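You operate a simulated robot arm through the tools that you are given. There is no shell and no other tool.

You run a simulated robot arm. Do the job below in one go: nothing can be reset, and whatever is moved stays where it is left.

JOB
Start up washer one.
Fine: main switch on, water and air open and reset pressed before START; leave the selectors and the drain as they are.

Only the result counts: the job must be done as asked and must still hold three seconds after the hand-in. Knocking over, shifting, dropping, spilling or breaking anything else fails it.

ROBOT AND FRAMES
A 7-joint arm with a two-finger parallel gripper, fixed in place. Base frame: the origin is at the foot of the arm, x ahead of it, y to its left, z up. Readings come in mm, degrees, newtons and seconds.
Its first joint turns from -166.0 to 166.0 degrees. Payload 4.4 kg.
Tool frame: the origin (TCP) lies between the finger pads and is the grasp point; the fingertips stand 23 mm ahead of it; z points along the fingers, y is the line along which they close. Largest opening 94 mm; finger width 38, thickness 10; the body of the gripper, 54 by 96 mm, starts 39 mm behind the TCP.
Orientation is that of the tool frame in the base frame, as [roll, pitch, yaw] about the fixed x, y, z axes, in that order (R = Rz(yaw) Ry(pitch) Rx(roll)). With the fingers straight down and closing along the base's y, the tool's x points along the base's -x, its y along +y and its z along -z.

CONTROLS
- The arm moves only by the tool play_rows. Its argument "moves" is a list that holds one entry, the list of rows, each a list of 7 numbers: the shift along the base's x, y, z in mm, then the turn, a rotation vector about the base's x, y, z in degrees, then the finger opening in mm, from 0 to 94. In form: [[[tx, ty, tz, ax, ay, az, hand], ...]]. A call has 1 to 20 rows; each row is the pose to reach, as a shift and turn from the pose commanded when the call began. A row lasts 0.2 s, in which the tool goes at most 50 mm and 8.6 degrees; a call with a longer step from one row to the next is refused whole, and so is a gripper value outside its range. A pose out of reach is approached as far as the arm can. The call stops where the force on the tool passes 40 N (or 10 N more than at its start, if that is more) or the arm is blocked; 0.2 s more then pass. Each finger travels about 72 mm/s and halts on what it meets, pressing with about 36 N; the grip force reading is that of the motor and also rises with nothing between the fingers. The clock runs only during rows and for 0.2 s after the last one: add rows that repeat a pose to give the fingers time. It gives the time, the measured TCP pose, the force on the tool (base axes), the opening and the grip force at its end, in the units of the frame above (readings bear some noise), with the torque about the TCP (base axes, N m) and any sound that the robot's microphone picked up, and new pictures: "show" is both (left out), scene, wrist or none.
- Cameras (640 x 400 px; columns grow to the right, rows downward): "scene" is fixed at [48.7, -650.7, 1090.2]; the picture's right is [0.79, -0.61, 0.00], its down [-0.07, -0.10, -0.99] and it looks along [0.60, 0.79, -0.12] (base axes); focal length 320 px, centre (320, 200). "wrist" rides on the gripper at [86, 16, -74] in the tool frame; the picture's right is [-0.18, 0.98, 0.00], its down [-0.58, -0.11, -0.81] and it looks along [-0.79, -0.15, 0.59] (tool axes); focal length 243 px, centre (320, 200). There is no depth. A picture from a camera that has moved, and an enlarged one, comes with that camera's place and axes in the base frame and with its lens.
- close_up(camera, box): a new picture of the part [left, top, right, bottom] of that camera's present view, enlarged. No time passes.
- job_done(): hands the job in; it is judged then, once.

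Nothing tells you positions but the pictures and the camera data. Unless the task says otherwise, let go and move clear before handing in.

The tools are called after "Request:" by a JSON object that holds its "fn" and its "kwargs". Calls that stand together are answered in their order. play_rows: Moves the arm, as the interface text tells. Its arguments: {"type":"object","properties":{"moves":{"type":"array","items":{"type":"array","items":{"type":"array","items":{"type":"number"}}}},"show":{"type":"string","enum":["both","scene","wrist","none"]}},"required":["moves"]} The other tools are called the same way: close_up (camera, box) takes an enlarged picture of a part of a camera's view; job_done () hands the job in.

At the start:

```text
time_s: 0.0
eef_pos: [857.5, 230.1, 1031.3]
ee_rot: [-180.0, 0.0, -180.0]
force: [0.1, -0.1, 0.0]
torque: [-0.01, 0.01, -0.02]
width: 94.1
grip_force: 0.1
```

scene: 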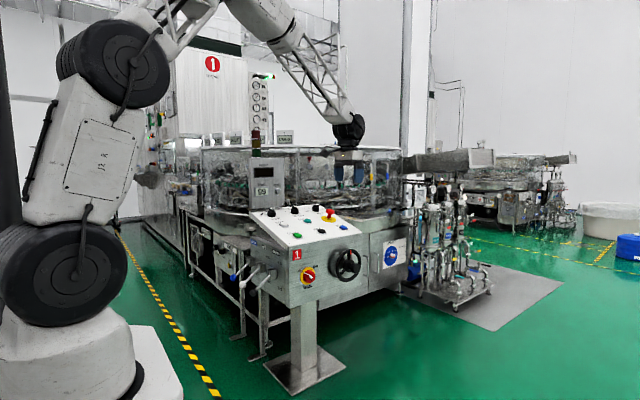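
wrist: 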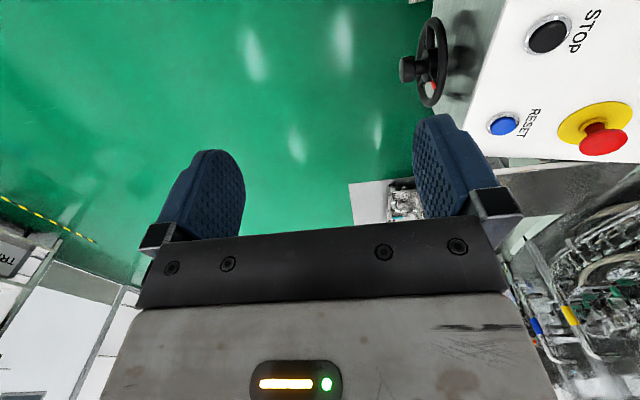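

I see a control console with a "1" plate, buttons, an emergency stop, a rotary main switch, a handwheel and some valve levers to its left. I'll take enlarged pictures first to identify everything.

Request:
{"fn": "close_up", "kwargs": {"camera": "scene", "box": [220, 190, 420, 315]}}

Request:
{"fn": "close_up", "kwargs": {"camera": "scene", "box": [250, 195, 350, 257]}}

Request:
{"fn": "close_up", "kwargs": {"camera": "scene", "box": [220, 235, 320, 297]}}

Request:
{"fn": "close_up", "kwargs": {"camera": "scene", "box": [320, 225, 420, 287]}}

Request:
{"fn": "close_up", "kwargs": {"camera": "scene", "box": [190, 50, 310, 220]}}

Request:
{"fn": "close_up", "kwargs": {"camera": "wrist", "box": [400, 0, 640, 150]}}

```text
3.20 times, centred on (320, 252) of scene
camera zoom: at [48.7, -650.7, 1090.2], right [0.79, -0.61, 0.0], down [-0.07, -0.1, -0.99], along [0.6, 0.79, -0.12], focal length 1024 px, centre (320, 32)
```

zoom: 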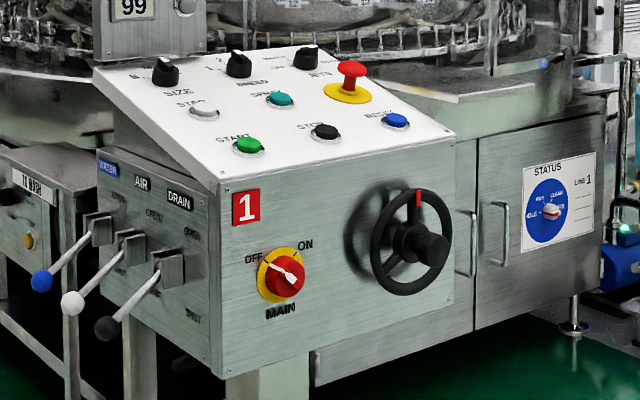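

```text
6.40 times, centred on (300, 226) of scene
camera zoom: at [48.7, -650.7, 1090.2], right [0.79, -0.61, 0.0], down [-0.07, -0.1, -0.99], along [0.6, 0.79, -0.12], focal length 2048 px, centre (448, 34)
```

zoom: 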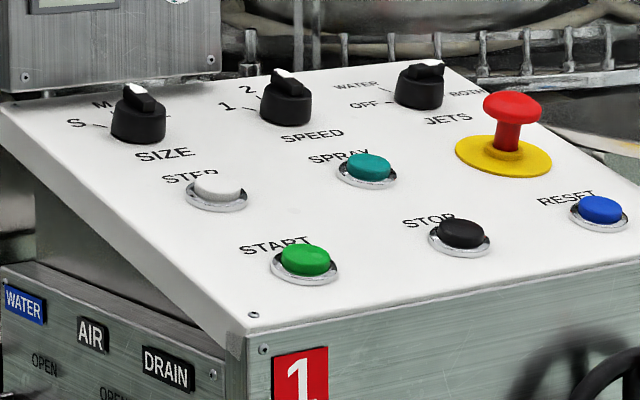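

```text
6.40 times, centred on (270, 266) of scene
camera zoom: at [48.7, -650.7, 1090.2], right [0.79, -0.61, 0.0], down [-0.07, -0.1, -0.99], along [0.6, 0.79, -0.12], focal length 2048 px, centre (640, -222)
```

zoom: 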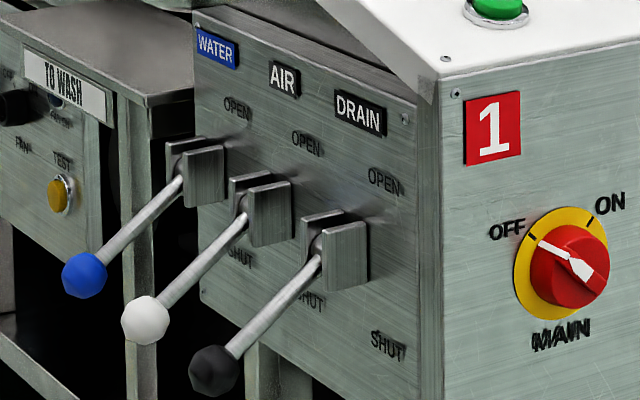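

```text
6.40 times, centred on (370, 256) of scene
camera zoom: at [48.7, -650.7, 1090.2], right [0.79, -0.61, 0.0], down [-0.07, -0.1, -0.99], along [0.6, 0.79, -0.12], focal length 2048 px, centre (0, -158)
```

zoom: 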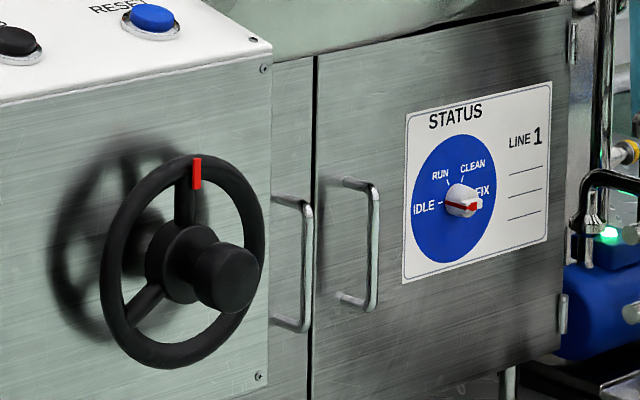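

```text
2.35 times, centred on (250, 135) of scene
camera zoom: at [48.7, -650.7, 1090.2], right [0.79, -0.61, 0.0], down [-0.07, -0.1, -0.99], along [0.6, 0.79, -0.12], focal length 753 px, centre (485, 353)
```

zoom: 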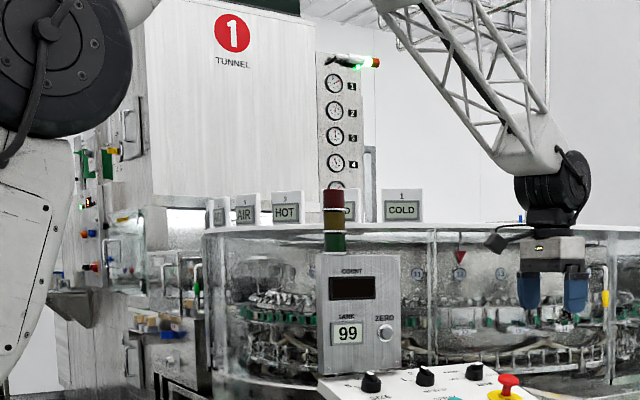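

```text
2.67 times, centred on (520, 75) of wrist
camera zoom: at [771.0, 245.2, 1105.5], right [0.18, 0.98, 0.0], down [0.58, -0.11, 0.81], along [0.79, -0.15, -0.59], focal length 647 px, centre (-213, 533)
```

zoom: 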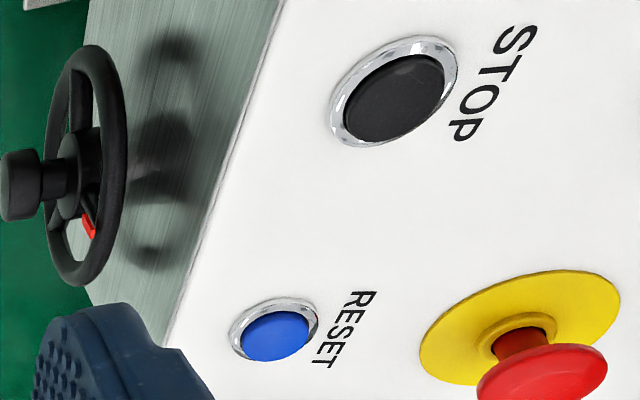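

The console's sloped top has START, STOP and RESET in a row at about y=490, z=770 (x≈806, 938 and 1071). The MAIN switch is on the front face, which faces -y, and the WATER, AIR and DRAIN levers are on the face towards the arm (-x), all three down at SHUT. Next I'll move the wrist camera back to look at the levers.

Request:
{"fn": "play_rows", "kwargs": {"moves": [[[-40, 19, 0, 0, 0, 0, 94], [-80, 38, 0, 0, 0, 0, 94], [-120, 57, 0, 0, 0, 0, 94], [-160, 76, 0, 0, 0, 0, 94], [-200, 95, 0, 0, 0, 0, 94], [-240, 114, 0, 0, 0, 0, 94], [-280, 133, 0, 0, 0, 0, 94], [-320, 152, 0, 0, 0, 0, 94], [-360, 171, 0, 0, 0, 0, 94], [-400, 190, 0, 0, 0, 0, 94], [-400, 190, 0, 0, 0, 0, 94]]], "show": "both"}}

```text
time_s: 2.4
eef_pos: [456.1, 419.1, 1031.8]
ee_rot: [-179.9, -0.1, -180.0]
force: [-1.2, -0.1, 0.1]
torque: [-0.01, 0.0, 0.0]
width: 93.9
grip_force: 0.1
camera wrist: at [370.8, 434.9, 1105.3], right [0.18, 0.98, 0.0], down [0.58, -0.11, 0.81], along [0.79, -0.15, -0.59], focal length 243 px, centre (320, 200)
```

scene: 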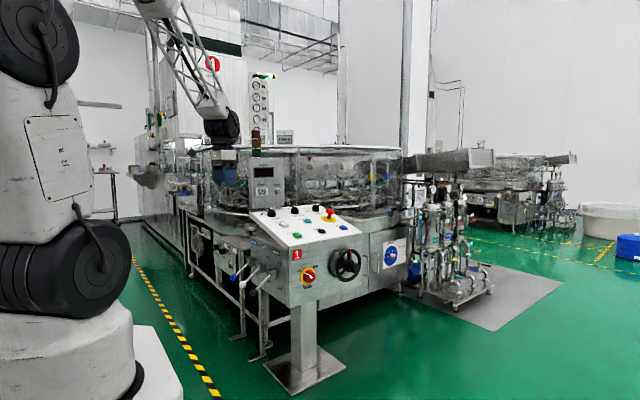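
wrist: 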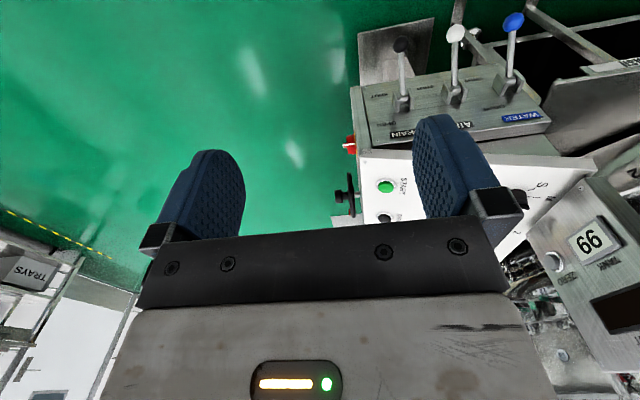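

Request:
{"fn": "close_up", "kwargs": {"camera": "wrist", "box": [330, 0, 570, 150]}}

Request:
{"fn": "close_up", "kwargs": {"camera": "scene", "box": [225, 230, 305, 280]}}

Request:
{"fn": "close_up", "kwargs": {"camera": "wrist", "box": [330, 120, 450, 230]}}

```text
2.67 times, centred on (450, 75) of wrist
camera zoom: at [370.8, 434.9, 1105.3], right [0.18, 0.98, 0.0], down [0.58, -0.11, 0.81], along [0.79, -0.15, -0.59], focal length 647 px, centre (-27, 533)
```

zoom: 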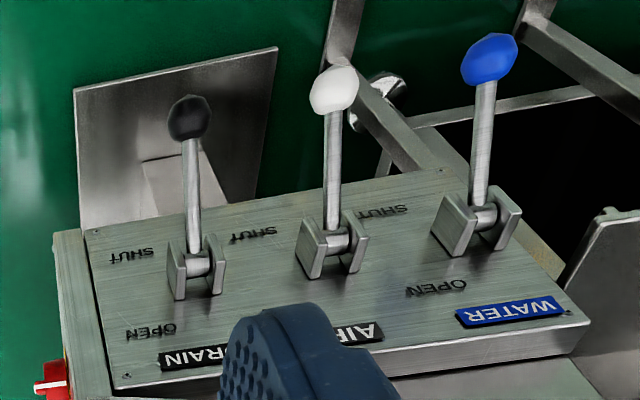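

```text
8.00 times, centred on (265, 255) of scene
camera zoom: at [48.7, -650.7, 1090.2], right [0.79, -0.61, 0.0], down [-0.07, -0.1, -0.99], along [0.6, 0.79, -0.12], focal length 2560 px, centre (760, -240)
```

zoom: 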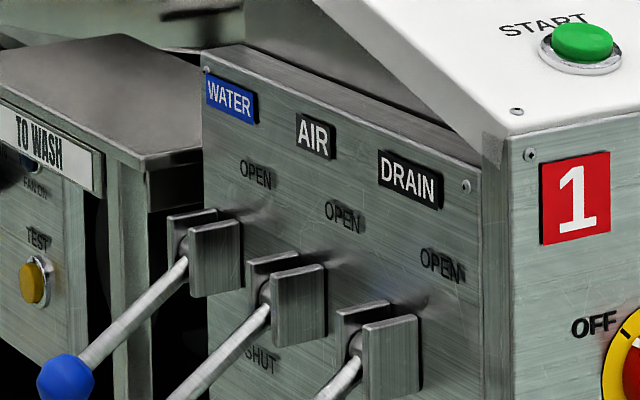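

```text
3.64 times, centred on (390, 175) of wrist
camera zoom: at [370.8, 434.9, 1105.3], right [0.18, 0.98, 0.0], down [0.58, -0.11, 0.81], along [0.79, -0.15, -0.59], focal length 882 px, centre (66, 291)
```

zoom: 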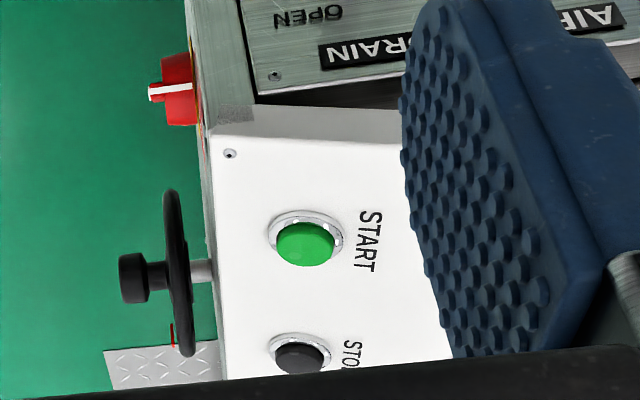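

The lever balls are at about (618, 772, 538) for WATER, (619, 667, 536) for AIR and (620, 560, 534) for DRAIN, with pivots near x=701, z=595. Next I'll swing in front of the console with the tool pointing +y to inspect the MAIN switch.

Request:
{"fn": "play_rows", "kwargs": {"moves": [[[20, -25, -5, 7.0, 2.9, -2.9, 94], [40, -50, -10, 14.1, 5.9, -5.9, 94], [60, -75, -15, 21.2, 8.8, -8.8, 94], [80, -100, -20, 28.3, 11.7, -11.7, 94], [100, -125, -30, 35.4, 14.7, -14.7, 94], [120, -150, -40, 42.4, 17.6, -17.6, 94], [140, -175, -50, 49.5, 20.5, -20.5, 94], [160, -200, -60, 56.6, 23.5, -23.5, 94], [180, -225, -70, 63.7, 26.4, -26.4, 94], [200, -250, -80, 70.8, 29.3, -29.3, 94], [220, -270, -90, 77.8, 32.3, -32.3, 94], [240, -290, -100, 84.9, 35.2, -35.2, 94], [240, -290, -100, 84.9, 35.2, -35.2, 94]]], "show": "both"}}

```text
time_s: 5.2
eef_pos: [698.0, 129.4, 932.5]
ee_rot: [89.9, -45.0, -180.0]
force: [0.1, -0.6, 0.2]
torque: [0.02, -0.02, 0.01]
width: 94.2
grip_force: 0.1
camera wrist: at [648.5, 54.3, 1004.2], right [0.83, 0.0, 0.56], down [0.33, -0.81, -0.49], along [0.46, 0.59, -0.67], focal length 243 px, centre (320, 200)
```

scene: 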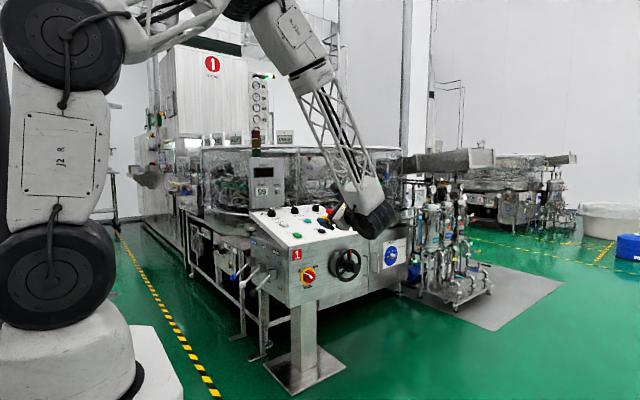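
wrist: 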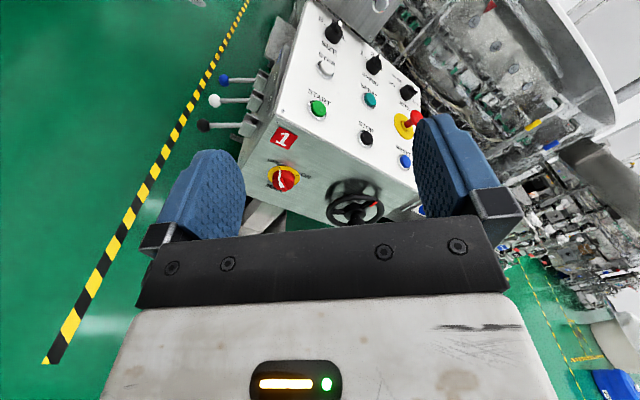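

The arm takes this pose well, and the wrist camera now sees the whole console. I'll enlarge the views to locate the switch, the buttons and the levers.

Request:
{"fn": "close_up", "kwargs": {"camera": "wrist", "box": [190, 0, 430, 150]}}

Request:
{"fn": "close_up", "kwargs": {"camera": "wrist", "box": [240, 115, 400, 215]}}

Request:
{"fn": "close_up", "kwargs": {"camera": "wrist", "box": [300, 70, 430, 180]}}

Request:
{"fn": "close_up", "kwargs": {"camera": "wrist", "box": [190, 60, 310, 140]}}

```text
2.67 times, centred on (310, 75) of wrist
camera zoom: at [648.5, 54.3, 1004.2], right [0.83, 0.0, 0.56], down [0.33, -0.81, -0.49], along [0.46, 0.59, -0.67], focal length 647 px, centre (347, 533)
```

zoom: 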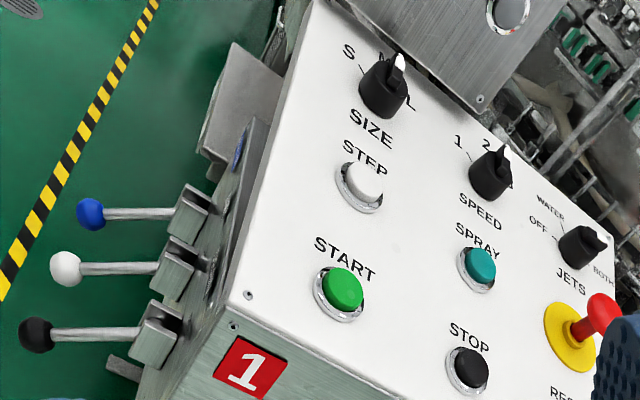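

```text
4.00 times, centred on (320, 165) of wrist
camera zoom: at [648.5, 54.3, 1004.2], right [0.83, 0.0, 0.56], down [0.33, -0.81, -0.49], along [0.46, 0.59, -0.67], focal length 970 px, centre (320, 340)
```

zoom: 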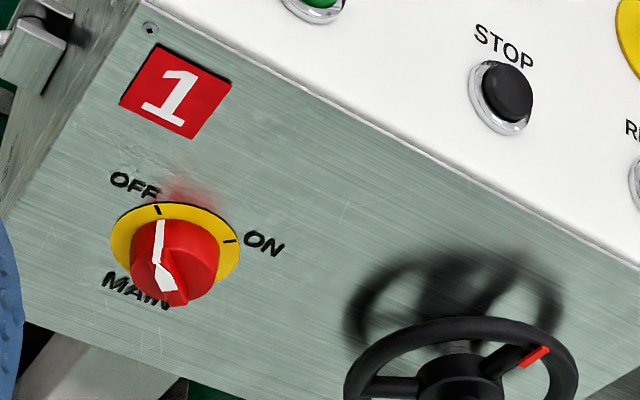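

```text
3.64 times, centred on (365, 125) of wrist
camera zoom: at [648.5, 54.3, 1004.2], right [0.83, 0.0, 0.56], down [0.33, -0.81, -0.49], along [0.46, 0.59, -0.67], focal length 882 px, centre (156, 473)
```

zoom: 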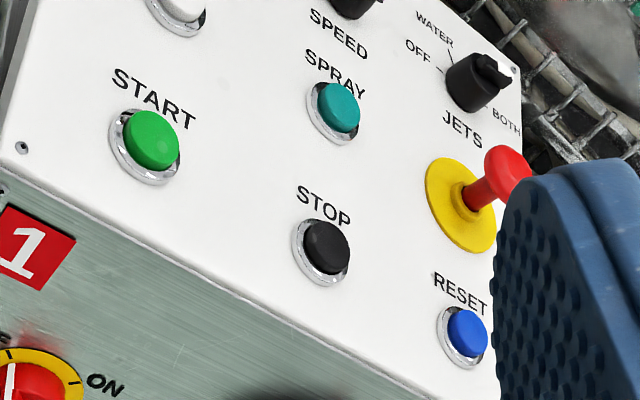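

```text
5.00 times, centred on (250, 100) of wrist
camera zoom: at [648.5, 54.3, 1004.2], right [0.83, 0.0, 0.56], down [0.33, -0.81, -0.49], along [0.46, 0.59, -0.67], focal length 1213 px, centre (670, 700)
```

zoom: 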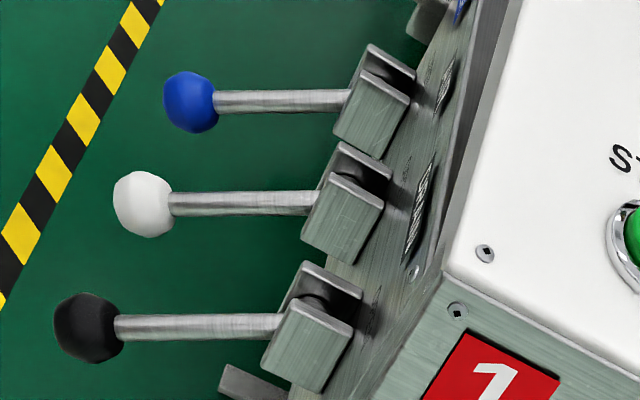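

The MAIN switch plate is centred near (825, 442, 597), with a round red knob about 53 mm across that sticks out to about y=415. The buttons agree at about START (807, 488, 770) and RESET (1071, 489, 769). I'll line up in front of the switch for a close look.

Request:
{"fn": "play_rows", "kwargs": {"moves": [[[15, 10, -40, 0, 0, 0, 94], [31, 20, -80, 0, 0, 0, 94], [47, 30, -120, 0, 0, 0, 94], [63, 40, -160, 0, 0, 0, 94], [79, 50, -200, 0, 0, 0, 94], [95, 60, -240, 0, 0, 0, 94], [111, 70, -285, 0, 0, 0, 94], [127, 80, -330, 0, 0, 0, 94], [127, 110, -335, 0, 0, 0, 94], [127, 140, -335, 0, 0, 0, 94], [127, 140, -335, 0, 0, 0, 94]]], "show": "both"}}

```text
time_s: 7.6
eef_pos: [822.2, 270.4, 596.8]
ee_rot: [90.0, -45.0, -179.9]
force: [-0.3, -0.9, -0.1]
torque: [0.01, 0.0, 0.0]
width: 94.0
grip_force: 0.1
camera wrist: at [774.3, 195.1, 667.9], right [0.83, 0.0, 0.56], down [0.33, -0.81, -0.49], along [0.46, 0.59, -0.67], focal length 243 px, centre (320, 200)
```

scene: 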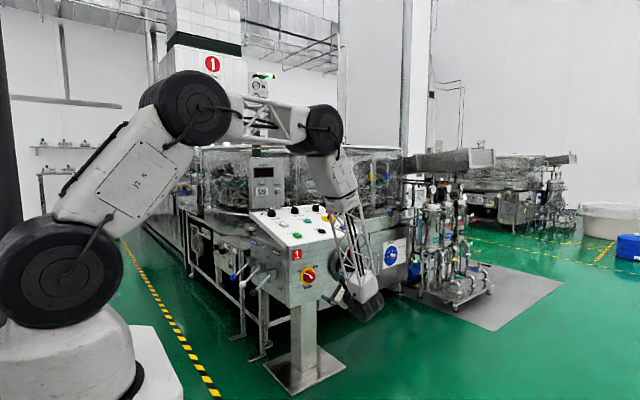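
wrist: 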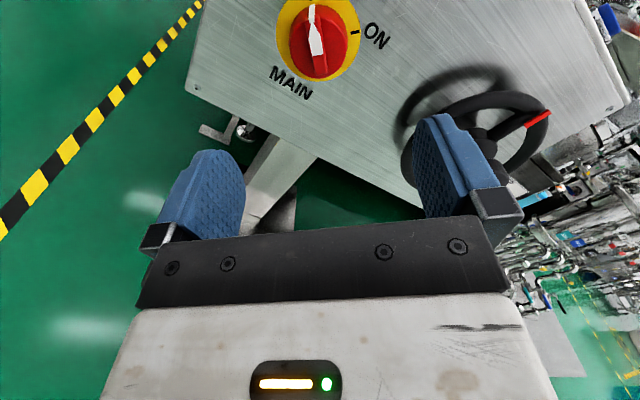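

Request:
{"fn": "close_up", "kwargs": {"camera": "wrist", "box": [240, 0, 400, 100]}}

Request:
{"fn": "close_up", "kwargs": {"camera": "scene", "box": [285, 230, 405, 330]}}

```text
4.00 times, centred on (320, 50) of wrist
camera zoom: at [774.3, 195.1, 667.9], right [0.83, 0.0, 0.56], down [0.33, -0.81, -0.49], along [0.46, 0.59, -0.67], focal length 970 px, centre (320, 800)
```

zoom: 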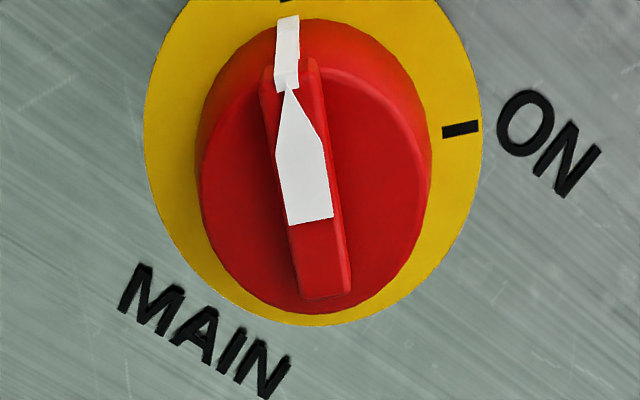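

```text
4.00 times, centred on (345, 280) of scene
camera zoom: at [48.7, -650.7, 1090.2], right [0.79, -0.61, 0.0], down [-0.07, -0.1, -0.99], along [0.6, 0.79, -0.12], focal length 1280 px, centre (220, -120)
```

zoom: 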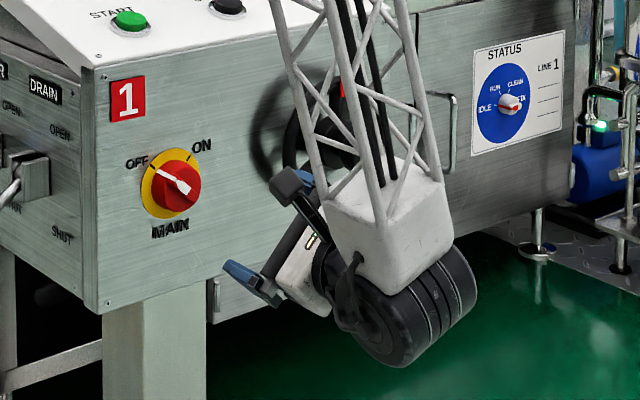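

The knob is a disc about 48 mm across with a raised grip ridge along the pointer, at -45°, which lines up with my current finger axis. I'll shift sideways a known amount so I can measure its depth accurately.

Request:
{"fn": "play_rows", "kwargs": {"moves": [[[-20, 0, -20, 0, 0, 0, 94], [-40, 0, -40, 0, 0, 0, 94], [-40, 0, -40, 0, 0, 0, 94]]], "show": "wrist"}}

Request:
{"fn": "close_up", "kwargs": {"camera": "wrist", "box": [300, 0, 460, 100]}}

```text
time_s: 8.4
eef_pos: [783.2, 268.8, 555.1]
ee_rot: [90.0, -45.1, 180.0]
force: [0.4, -0.9, 0.1]
torque: [0.0, 0.01, 0.0]
width: 94.1
grip_force: 0.0
camera wrist: at [734.2, 194.5, 628.3], right [0.83, 0.0, 0.56], down [0.33, -0.81, -0.49], along [0.46, 0.59, -0.67], focal length 243 px, centre (320, 200)
```

wrist: 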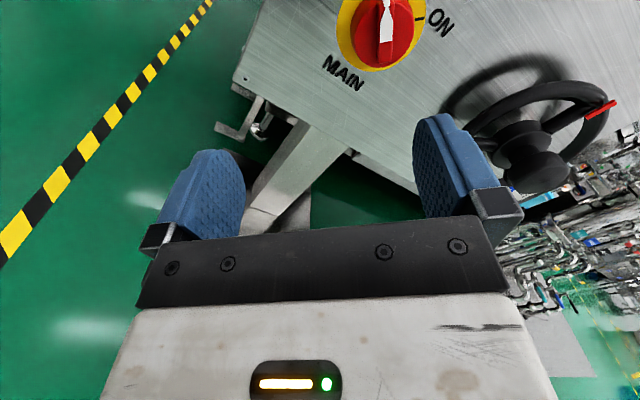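

```text
4.00 times, centred on (380, 50) of wrist
camera zoom: at [734.2, 194.5, 628.3], right [0.83, 0.0, 0.56], down [0.33, -0.81, -0.49], along [0.46, 0.59, -0.67], focal length 970 px, centre (80, 800)
```

zoom: 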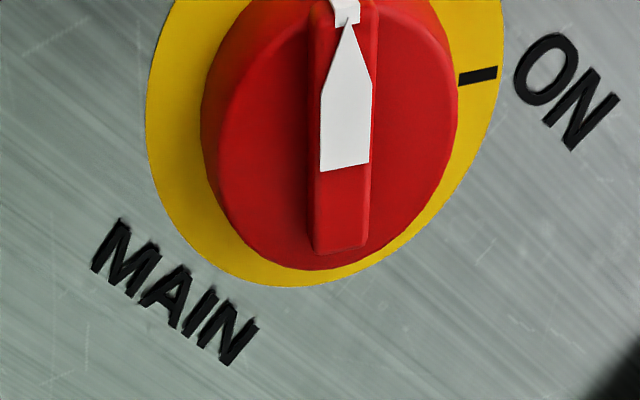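

I measured the knob axis at x≈826, z≈588, the ridge front at y≈414 and the plate at y≈451, with OFF and ON at -45° and +45°. I'll now approach the ridge with the fingers part open.

Request:
{"fn": "play_rows", "kwargs": {"moves": [[[20, 20, 16, 0, 0, 0, 80], [41.5, 50, 31.7, 0, 0, 0, 60], [41.5, 85, 31.7, 0, 0, 0, 50], [41.5, 105, 31.7, 0, 0, 0, 44], [41.5, 115, 31.7, 0, 0, 0, 44], [41.5, 122, 31.7, 0, 0, 0, 44], [41.5, 127, 31.7, 0, 0, 0, 44], [41.5, 127, 31.7, 0, 0, 0, 44]]], "show": "both"}}

Request:
{"fn": "close_up", "kwargs": {"camera": "scene", "box": [265, 230, 385, 305]}}

```text
time_s: 10.2
eef_pos: [824.9, 396.8, 588.8]
ee_rot: [90.0, -45.0, 179.9]
force: [-0.8, -1.0, 0.1]
torque: [0.02, 0.02, 0.01]
width: 44.0
grip_force: 0.1
camera wrist: at [776.7, 321.4, 660.4], right [0.83, 0.0, 0.56], down [0.33, -0.81, -0.49], along [0.45, 0.59, -0.67], focal length 243 px, centre (320, 200)
```

scene: 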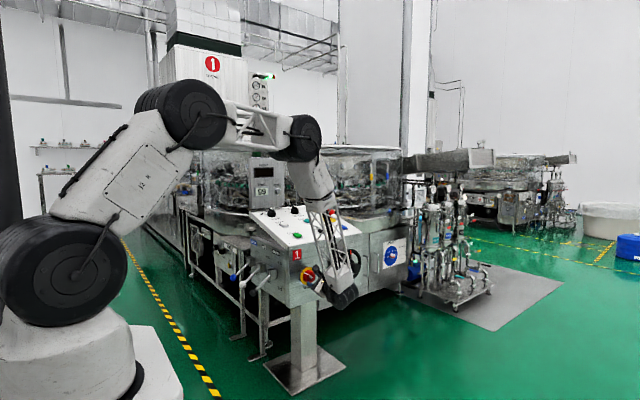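
wrist: 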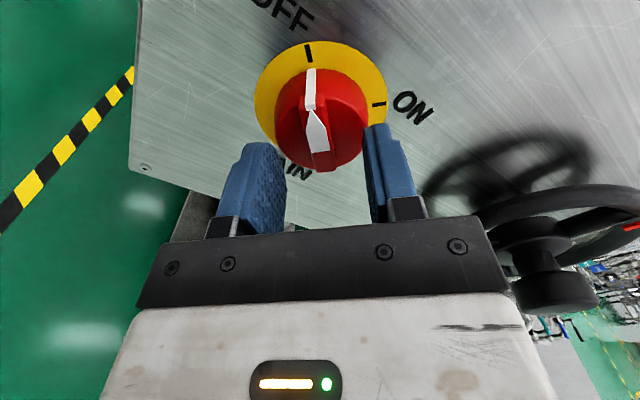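

```text
5.33 times, centred on (325, 268) of scene
camera zoom: at [48.7, -650.7, 1090.2], right [0.79, -0.61, 0.0], down [-0.07, -0.1, -0.99], along [0.6, 0.79, -0.12], focal length 1707 px, centre (293, -160)
```

zoom: 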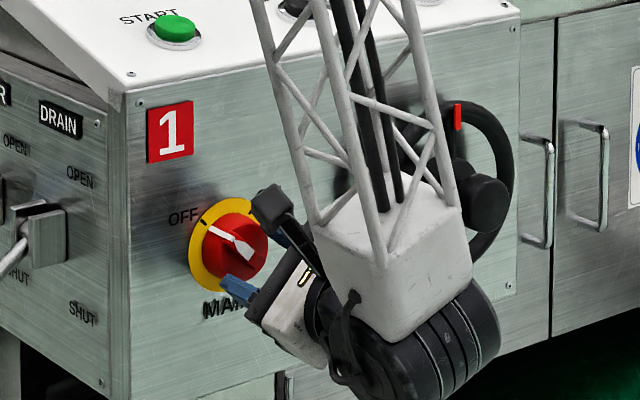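

The gripper looks slightly low and right of the knob. I'll enlarge both views to correct my estimate of the knob centre.

Request:
{"fn": "close_up", "kwargs": {"camera": "wrist", "box": [240, 20, 420, 180]}}

Request:
{"fn": "close_up", "kwargs": {"camera": "scene", "box": [293, 258, 325, 292]}}

```text
2.50 times, centred on (330, 100) of wrist
camera zoom: at [776.7, 321.4, 660.4], right [0.83, 0.0, 0.56], down [0.33, -0.81, -0.49], along [0.45, 0.59, -0.67], focal length 606 px, centre (295, 450)
```

zoom: 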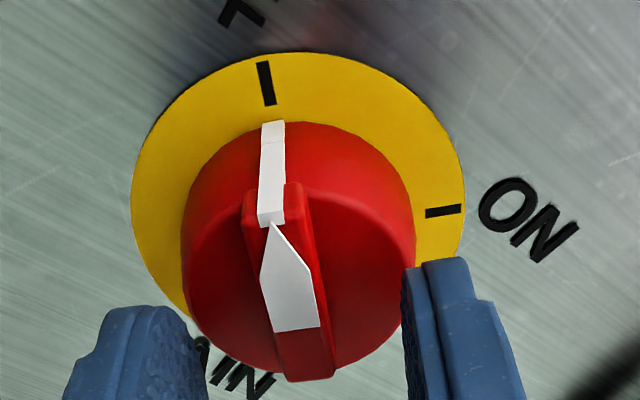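

```text
11.76 times, centred on (309, 275) of scene
camera zoom: at [48.7, -650.7, 1090.2], right [0.79, -0.61, 0.0], down [-0.07, -0.1, -0.99], along [0.6, 0.79, -0.12], focal length 3765 px, centre (449, -682)
```

zoom: 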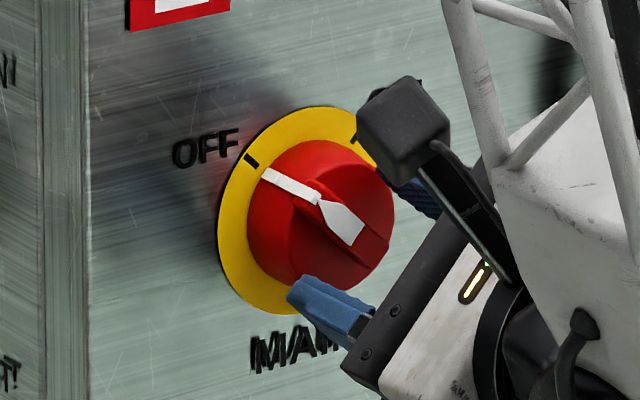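

The finger-axis alignment is good. The knob axis looks to be about (823, 591), with the ridge front at y≈416. I'll shift slightly, go a few mm deeper and close on the ridge.

Request:
{"fn": "play_rows", "kwargs": {"moves": [[[-3, 2, 3, 0, 0, 0, 44], [-3, 5, 3, 0, 0, 0, 44], [-3, 5, 3, 0, 0, 0, 44]]], "show": "none"}}

Request:
{"fn": "play_rows", "kwargs": {"moves": [[[0, 0, 0, 0, 0, 0, 24], [0, 0, 0, 0, 0, 0, 8], [0, 0, 0, 0, 0, 0, 4], [0, 0, 0, 0, 0, 0, 4]]], "show": "both"}}

```text
time_s: 11.0
eef_pos: [822.1, 401.8, 591.2]
ee_rot: [90.0, -45.0, -179.9]
force: [-0.1, 0.2, -0.1]
torque: [-0.01, 0.01, -0.02]
width: 43.8
grip_force: 0.1
```

```text
time_s: 12.0
eef_pos: [822.5, 402.1, 593.5]
ee_rot: [90.0, -45.0, -179.9]
force: [12.0, -0.5, 4.9]
torque: [0.02, 0.01, -0.27]
width: 11.9
grip_force: 45.0
camera wrist: at [774.2, 326.1, 664.0], right [0.82, 0.0, 0.57], down [0.33, -0.81, -0.49], along [0.46, 0.59, -0.67], focal length 243 px, centre (320, 200)
```

scene: 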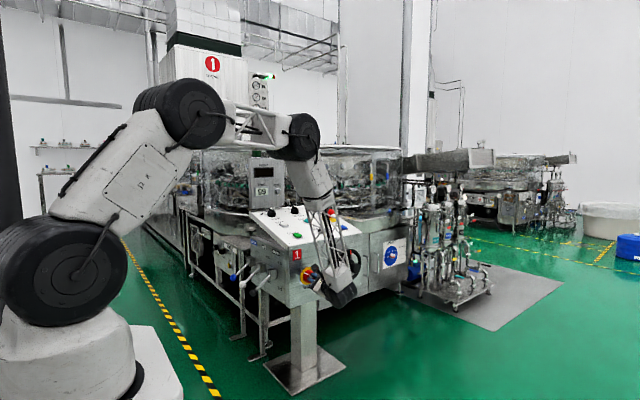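
wrist: 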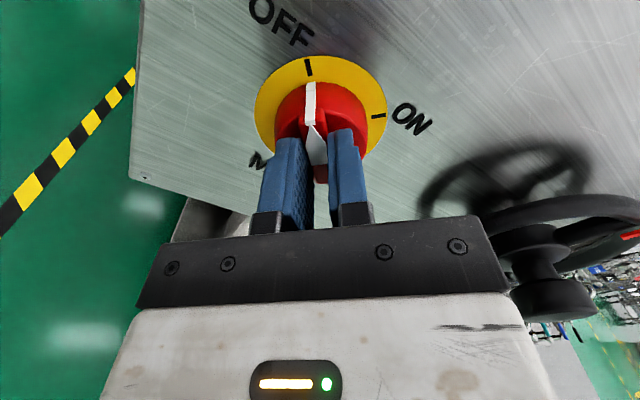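

The ridge is gripped (opening 11.9 mm). I'll ease off the small side load and begin turning clockwise towards ON, checking forces partway.

Request:
{"fn": "play_rows", "kwargs": {"moves": [[[1.2, 0, 0.8, 0, 0, 0, 4], [1.2, 0, 0.8, 0, 8, 0, 4], [1.2, 0, 0.8, 0, 16, 0, 4], [1.2, 0, 0.8, 0, 24, 0, 4], [1.2, 0, 0.8, 0, 30, 0, 4], [1.2, 0, 0.8, 0, 30, 0, 4]]], "show": "wrist"}}

```text
time_s: 13.4
eef_pos: [824.2, 400.3, 592.3]
ee_rot: [90.0, -75.0, -179.9]
force: [23.7, -10.9, 7.8]
torque: [-0.68, -0.07, -0.69]
width: 11.6
grip_force: 44.9
camera wrist: at [818.5, 326.1, 679.9], right [1.0, 0.0, 0.08], down [0.04, -0.81, -0.59], along [0.06, 0.59, -0.8], focal length 243 px, centre (320, 200)
```

wrist: 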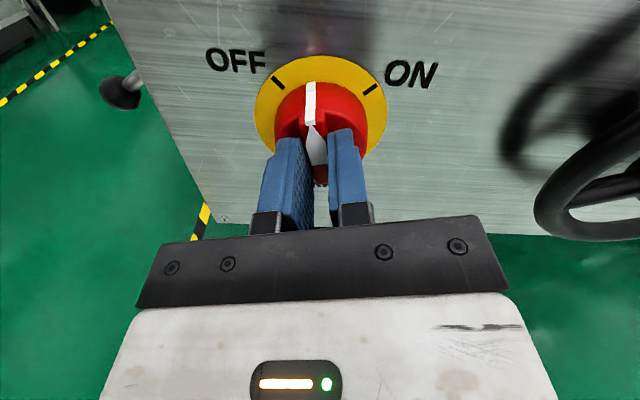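

The knob is turning with the hand. The side load shows the true axis is near (827, 588), so I'll re-centre and continue the turn.

Request:
{"fn": "play_rows", "kwargs": {"moves": [[[1.5, 0, -1.5, 0, 0, 0, 4], [3, 0, -3, 0, 0, 0, 4], [3, 0, -3, 0, 8, 0, 4], [3, 0, -3, 0, 16, 0, 4], [3, 0, -3, 0, 24, 0, 4], [3, 0, -3, 0, 30, 0, 4], [3, 0, -3, 0, 30, 0, 4]]], "show": "wrist"}}

```text
time_s: 13.8
eef_pos: [825.7, 401.4, 592.0]
ee_rot: [89.4, -75.1, -179.3]
force: [-7.9, -7.6, 6.2]
torque: [0.21, 0.01, 0.18]
width: 11.3
grip_force: 44.1
stopped in row 2: the force on the tool passed its limit at 49 N (the readings are from after the stop); the commanded pose is now the measured one
camera wrist: at [818.8, 326.0, 679.6], right [1.0, 0.0, 0.08], down [0.05, -0.8, -0.59], along [0.06, 0.59, -0.8], focal length 243 px, centre (320, 200)
```

wrist: 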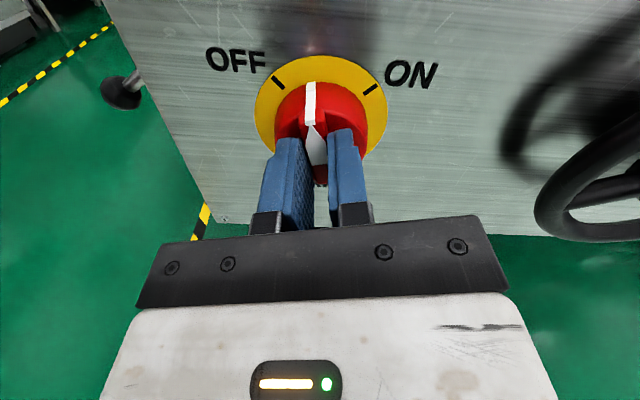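

The side load is now small and the commanded pose is re-centred. I'll continue the turn in gentler steps.

Request:
{"fn": "play_rows", "kwargs": {"moves": [[[-0.5, -0.5, 0, 0, 4, 0, 4], [-0.5, -0.5, -0.2, 0, 8, 0, 4], [-0.5, -0.5, -0.4, 0, 12, 0, 4], [-0.5, -0.5, -0.6, 0, 16, 0, 4], [-0.5, -0.5, -0.8, 0, 20, 0, 4], [-0.5, -0.5, -0.8, 0, 20, 0, 4]]], "show": "wrist"}}

```text
time_s: 15.2
eef_pos: [824.8, 401.2, 592.9]
ee_rot: [-87.9, -85.2, -2.0]
force: [28.4, 17.9, 12.4]
torque: [-0.74, -0.07, -0.47]
width: 11.8
grip_force: 45.1
camera wrist: at [849.9, 325.9, 676.6], right [0.96, 0.0, -0.27], down [-0.16, -0.8, -0.57], along [-0.22, 0.59, -0.78], focal length 243 px, centre (320, 200)
```

wrist: 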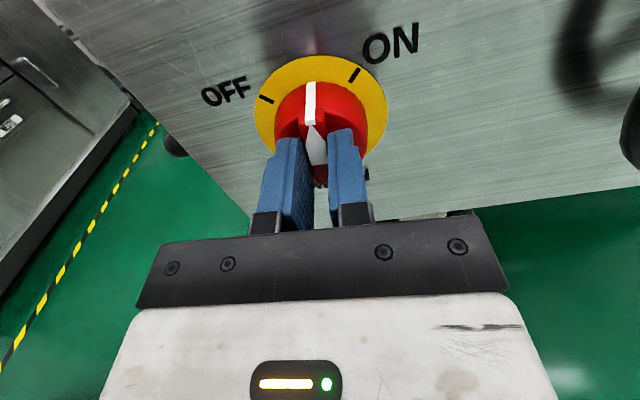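

Request:
{"fn": "play_rows", "kwargs": {"moves": [[[0.6, 0.3, 0.3, 0, 0, 0, 4], [1.2, 0.6, 0.6, 0, 0, 0, 4], [1.8, 0.8, 0.9, 0, 0, 0, 4], [1.8, 0.8, 0.9, 0, 0, 0, 4]]], "show": "none"}}

```text
time_s: 16.2
eef_pos: [824.9, 401.7, 592.7]
ee_rot: [-88.0, -85.1, -1.9]
force: [-8.1, -13.0, 34.9]
torque: [1.45, 0.06, 0.04]
width: 11.8
grip_force: 45.2
```

The grip has built up stress against the knob. I'll open the fingers slightly to relax it, then re-grip to finish the turn.

Request:
{"fn": "play_rows", "kwargs": {"moves": [[[0, 0, 0, 0, 0, 0, 20], [0, 0, 0, 0, 0, 0, 20], [0, 0, 0, 0, 0, 0, 20]]], "show": "wrist"}}

Request:
{"fn": "close_up", "kwargs": {"camera": "wrist", "box": [220, 30, 420, 230]}}

```text
time_s: 17.0
eef_pos: [825.1, 402.3, 592.8]
ee_rot: [-88.6, -84.9, -1.3]
force: [-0.2, -0.2, -0.7]
torque: [0.04, -0.02, 0.02]
width: 19.8
grip_force: 0.1
camera wrist: at [850.5, 326.5, 676.1], right [0.96, 0.0, -0.27], down [-0.16, -0.81, -0.57], along [-0.22, 0.59, -0.78], focal length 243 px, centre (320, 200)
```

wrist: 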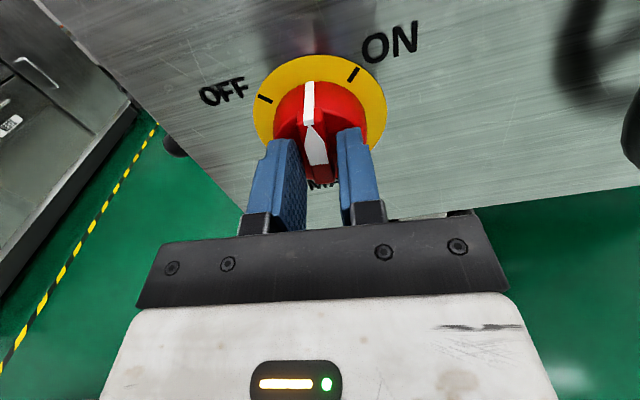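

```text
2.00 times, centred on (320, 130) of wrist
camera zoom: at [850.5, 326.5, 676.1], right [0.96, 0.0, -0.27], down [-0.16, -0.81, -0.57], along [-0.22, 0.59, -0.78], focal length 485 px, centre (320, 340)
```

zoom: 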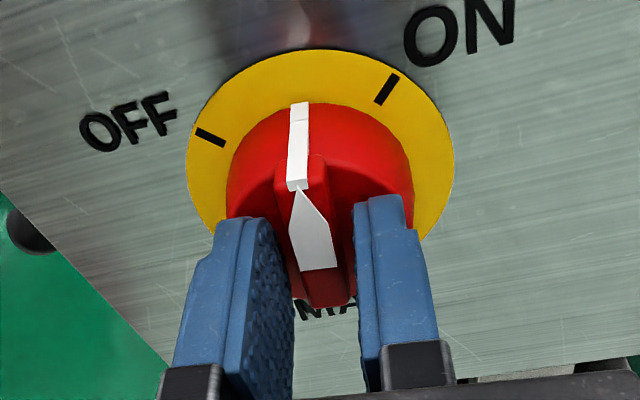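

The knob holds its place near +5°, and the plate fit puts the axis at about (825, 587). I'll drop to that height and set the fingers just wider than the ridge. Then I'll turn it like a loose wrench so no side load builds up.

Request:
{"fn": "play_rows", "kwargs": {"moves": [[[0, 0, -2.5, 0, 0, 0, 20], [0, 0, -4.5, 0, 0, 0, 20], [0, 0, -4.5, 0, 0, 0, 14], [0, 0, -4.5, 0, 0, 0, 14], [0, 0, -4.5, 0, 5, 0, 14], [0, 0, -4.5, 0, 10, 0, 14], [0, 0, -4.5, 0, 15, 0, 14], [0, 0, -4.5, 0, 20, 0, 14], [0, 0, -4.5, 0, 20, 0, 14]]], "show": "wrist"}}

```text
time_s: 19.0
eef_pos: [825.7, 401.3, 587.0]
ee_rot: [-89.8, -64.9, -0.3]
force: [-1.9, -0.1, -0.1]
torque: [0.06, 0.0, 0.03]
width: 14.6
grip_force: 0.7
camera wrist: at [878.0, 326.5, 658.4], right [0.81, 0.0, -0.58], down [-0.35, -0.81, -0.48], along [-0.47, 0.59, -0.65], focal length 243 px, centre (320, 200)
```

wrist: 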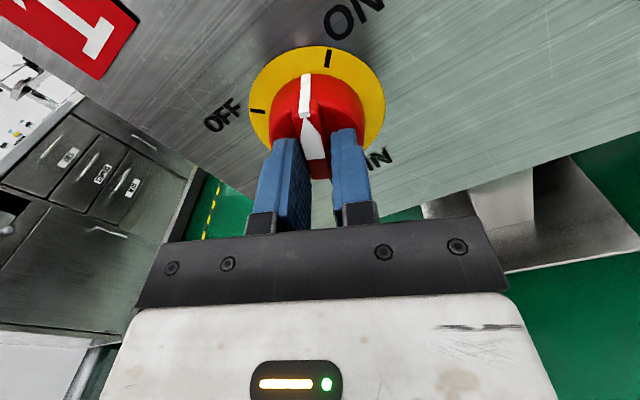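

The loose-wrench turn works with almost no force. I'll continue to ON and slightly past it to take up the play.

Request:
{"fn": "play_rows", "kwargs": {"moves": [[[0, 0, 0, 0, 5, 0, 14], [0, 0, 0, 0, 10, 0, 14], [0, 0, 0, 0, 15, 0, 14], [0, 0, 0, 0, 20, 0, 14], [0, 0, 0, 0, 24, 0, 14], [0, 0, 0, 0, 27, 0, 14], [0, 0, 0, 0, 27, 0, 14]]], "show": "wrist"}}

Request:
{"fn": "close_up", "kwargs": {"camera": "wrist", "box": [220, 30, 420, 230]}}

```text
time_s: 20.6
eef_pos: [825.9, 401.4, 587.5]
ee_rot: [-89.9, -37.9, -0.2]
force: [-13.4, -4.5, 7.6]
torque: [0.17, -0.34, 0.21]
width: 20.3
grip_force: 7.1
camera wrist: at [904.6, 326.5, 627.3], right [0.46, 0.0, -0.89], down [-0.53, -0.81, -0.27], along [-0.72, 0.59, -0.37], focal length 243 px, centre (320, 200)
```

wrist: 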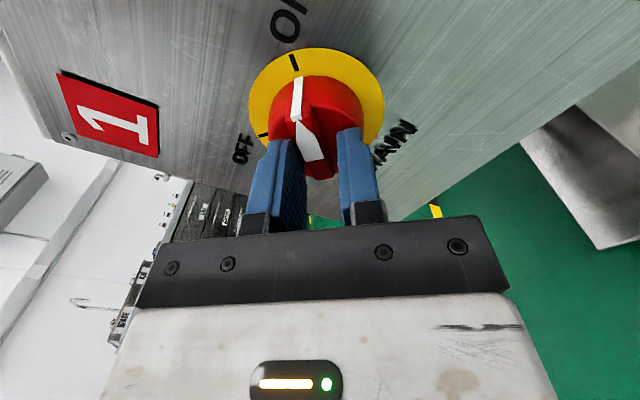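

```text
2.00 times, centred on (320, 130) of wrist
camera zoom: at [904.6, 326.5, 627.3], right [0.46, 0.0, -0.89], down [-0.53, -0.81, -0.27], along [-0.72, 0.59, -0.37], focal length 485 px, centre (320, 340)
```

zoom: 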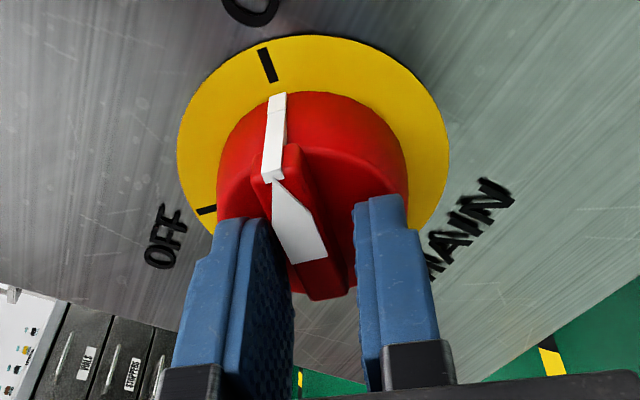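

The pointer is now on the ON mark and has reached its stop, since the fingers were pushed open past it. I'll release and back straight out to check.

Request:
{"fn": "play_rows", "kwargs": {"moves": [[[0, 0, 0, 0, 0, 0, 40], [0, 0, 0, 0, 0, 0, 50], [0, -20, 0, 0, 0, 0, 50], [0, -60, 0, 0, 0, 0, 50], [0, -105, 0, 0, 0, 0, 50], [0, -150, 0, 0, 0, 0, 50], [0, -150, 0, 0, 0, 0, 50]]], "show": "both"}}

Request:
{"fn": "close_up", "kwargs": {"camera": "scene", "box": [265, 230, 385, 305]}}

Request:
{"fn": "close_up", "kwargs": {"camera": "wrist", "box": [240, 0, 400, 100]}}

```text
time_s: 22.2
eef_pos: [826.8, 249.5, 586.1]
ee_rot: [-89.9, -38.0, -0.2]
force: [-0.6, -0.4, 0.3]
torque: [-0.02, -0.01, 0.0]
width: 50.1
grip_force: 0.0
camera wrist: at [906.2, 175.3, 626.5], right [0.46, 0.0, -0.89], down [-0.53, -0.8, -0.27], along [-0.72, 0.59, -0.37], focal length 243 px, centre (320, 200)
```

scene: 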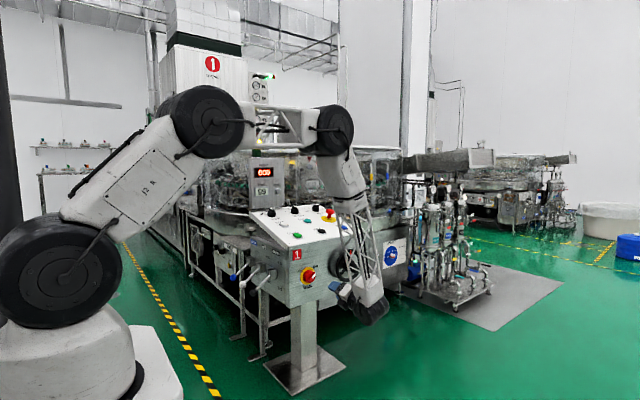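
wrist: 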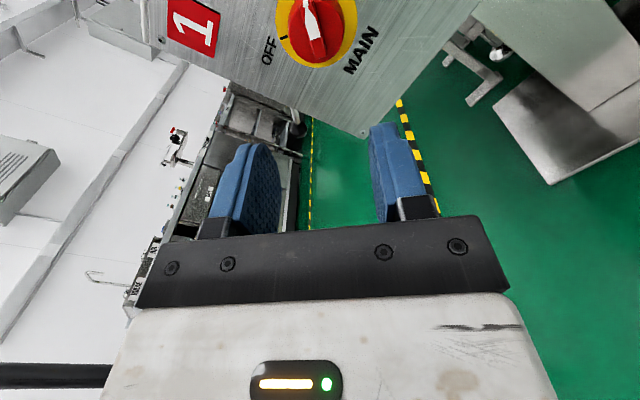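

```text
5.33 times, centred on (325, 268) of scene
camera zoom: at [48.7, -650.7, 1090.2], right [0.79, -0.61, 0.0], down [-0.07, -0.1, -0.99], along [0.6, 0.79, -0.12], focal length 1707 px, centre (293, -160)
```

zoom: 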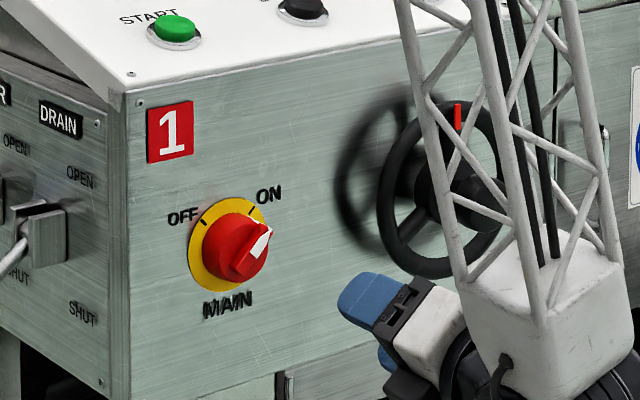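

```text
4.00 times, centred on (320, 50) of wrist
camera zoom: at [906.2, 175.3, 626.5], right [0.46, 0.0, -0.89], down [-0.53, -0.8, -0.27], along [-0.72, 0.59, -0.37], focal length 970 px, centre (320, 800)
```

zoom: 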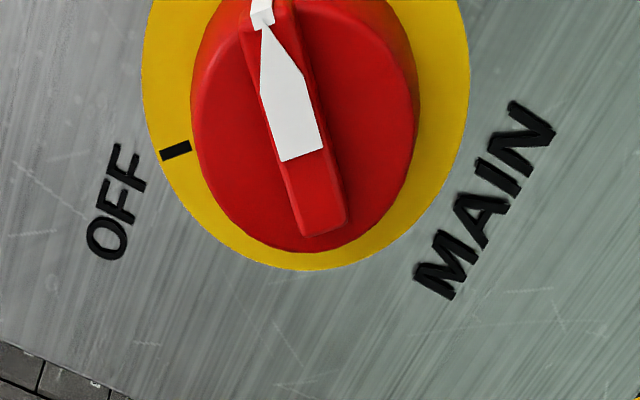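

MAIN is on: the pointer is at ON and the counter display has lit. Next are the WATER and AIR levers, so I'll back away and swing the tool round to point +x, staying clear of the console corner.

Request:
{"fn": "play_rows", "kwargs": {"moves": [[[-25, -10, 10, 0, 0, -7.5, 40], [-55, -10, 20, 0, 0, -15, 20], [-85, -10, 30, 0, 0, -22.5, 10], [-115, -10, 40, 0, 0, -30, 2], [-145, -10, 50, 0, 0, -37.5, 2], [-180, 0, 60, 0, 0, -45, 2], [-215, 10, 70, 0, 0, -52.5, 2], [-250, 20, 80, 0, 0, -60, 2], [-285, 30, 90, 0, 0, -67.5, 2], [-320, 40, 100, 0, 0, -75, 2], [-350, 50, 100, 0, 0, -82.5, 2], [-380, 60, 100, 0, 0, -90, 2], [-380, 60, 100, 0, 0, -90, 2]]], "show": "both"}}

```text
time_s: 25.0
eef_pos: [474.9, -1.9, 686.4]
ee_rot: [-89.8, -38.0, -81.3]
force: [-0.1, 0.7, -0.6]
torque: [0.05, 0.02, -0.01]
width: 2.0
grip_force: 0.1
out of reach, approached as far as the arm can: row 8, 9, 10, 11, 12, 13
camera wrist: at [414.2, -90.5, 725.7], right [0.07, -0.45, -0.89], down [-0.88, 0.4, -0.27], along [0.48, 0.8, -0.37], focal length 243 px, centre (320, 200)
```

scene: 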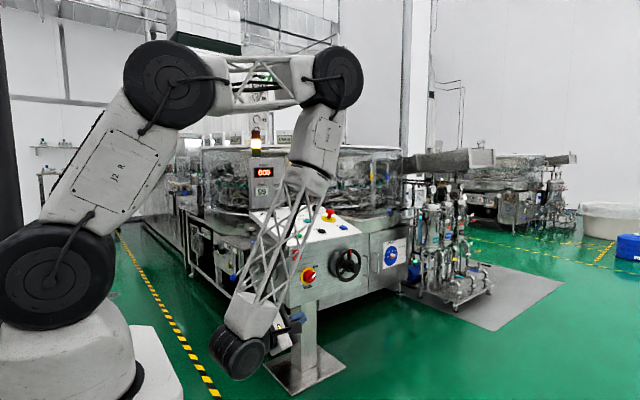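
wrist: 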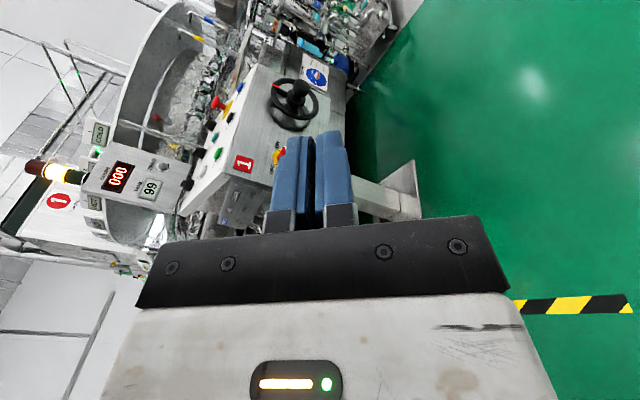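

The swing ran into a joint limit partway, and the arm stopped short at (475, -2, 686) in free space. I'll issue a null move to see where the commanded pose stands.

Request:
{"fn": "play_rows", "kwargs": {"moves": [[[0, 0, 0, 0, 0, 0, 2]]], "show": "none"}}

```text
time_s: 25.4
eef_pos: [475.1, -1.8, 685.5]
ee_rot: [-89.9, -38.0, -81.2]
force: [-0.3, -0.7, 0.3]
torque: [0.01, 0.02, -0.02]
width: 2.2
grip_force: 0.1
```

The commanded pose is now the current one. I'll roll the camera to the top and move outward and up, which should relieve the wrist joints.

Request:
{"fn": "play_rows", "kwargs": {"moves": [[[20, 0, 15, -7, 0, 0, 2], [40, 0, 30, -14, 0, 0, 2], [60, 0, 45, -21, 0, 0, 2], [80, 0, 60, -28, 0, 0, 2], [100, 0, 75, -35, 0, 0, 2], [120, 0, 90, -42, 0, 0, 2], [120, 0, 105, -48, 0, 0, 2], [120, 0, 120, -52, 0, 0, 2], [120, 0, 120, -52, 0, 0, 2]]], "show": "both"}}

```text
time_s: 27.4
eef_pos: [589.7, -40.4, 807.6]
ee_rot: [-176.0, -83.0, 3.4]
force: [0.1, -0.5, 1.1]
torque: [0.01, 0.01, 0.03]
width: 1.8
grip_force: 0.1
out of reach, approached as far as the arm can: row 2, 3, 4, 5, 6, 7, 8, 9
camera wrist: at [530.0, -65.9, 901.9], right [0.1, -0.98, -0.19], down [-0.88, 0.0, -0.48], along [0.47, 0.22, -0.86], focal length 243 px, centre (320, 200)
```

scene: 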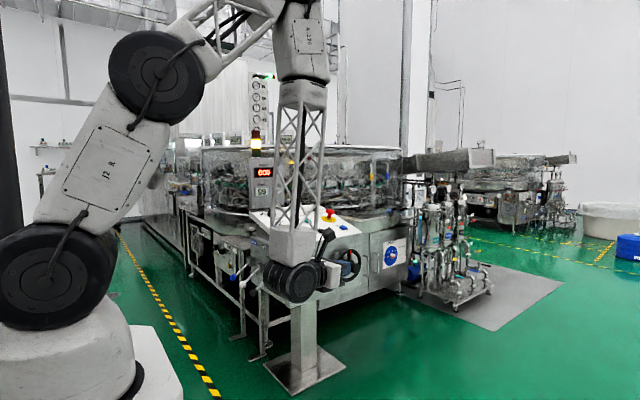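
wrist: 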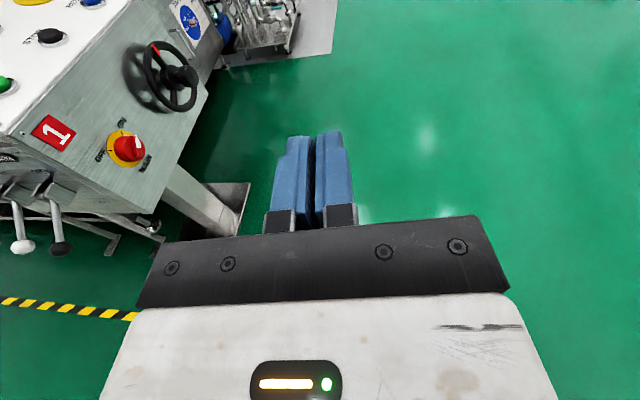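

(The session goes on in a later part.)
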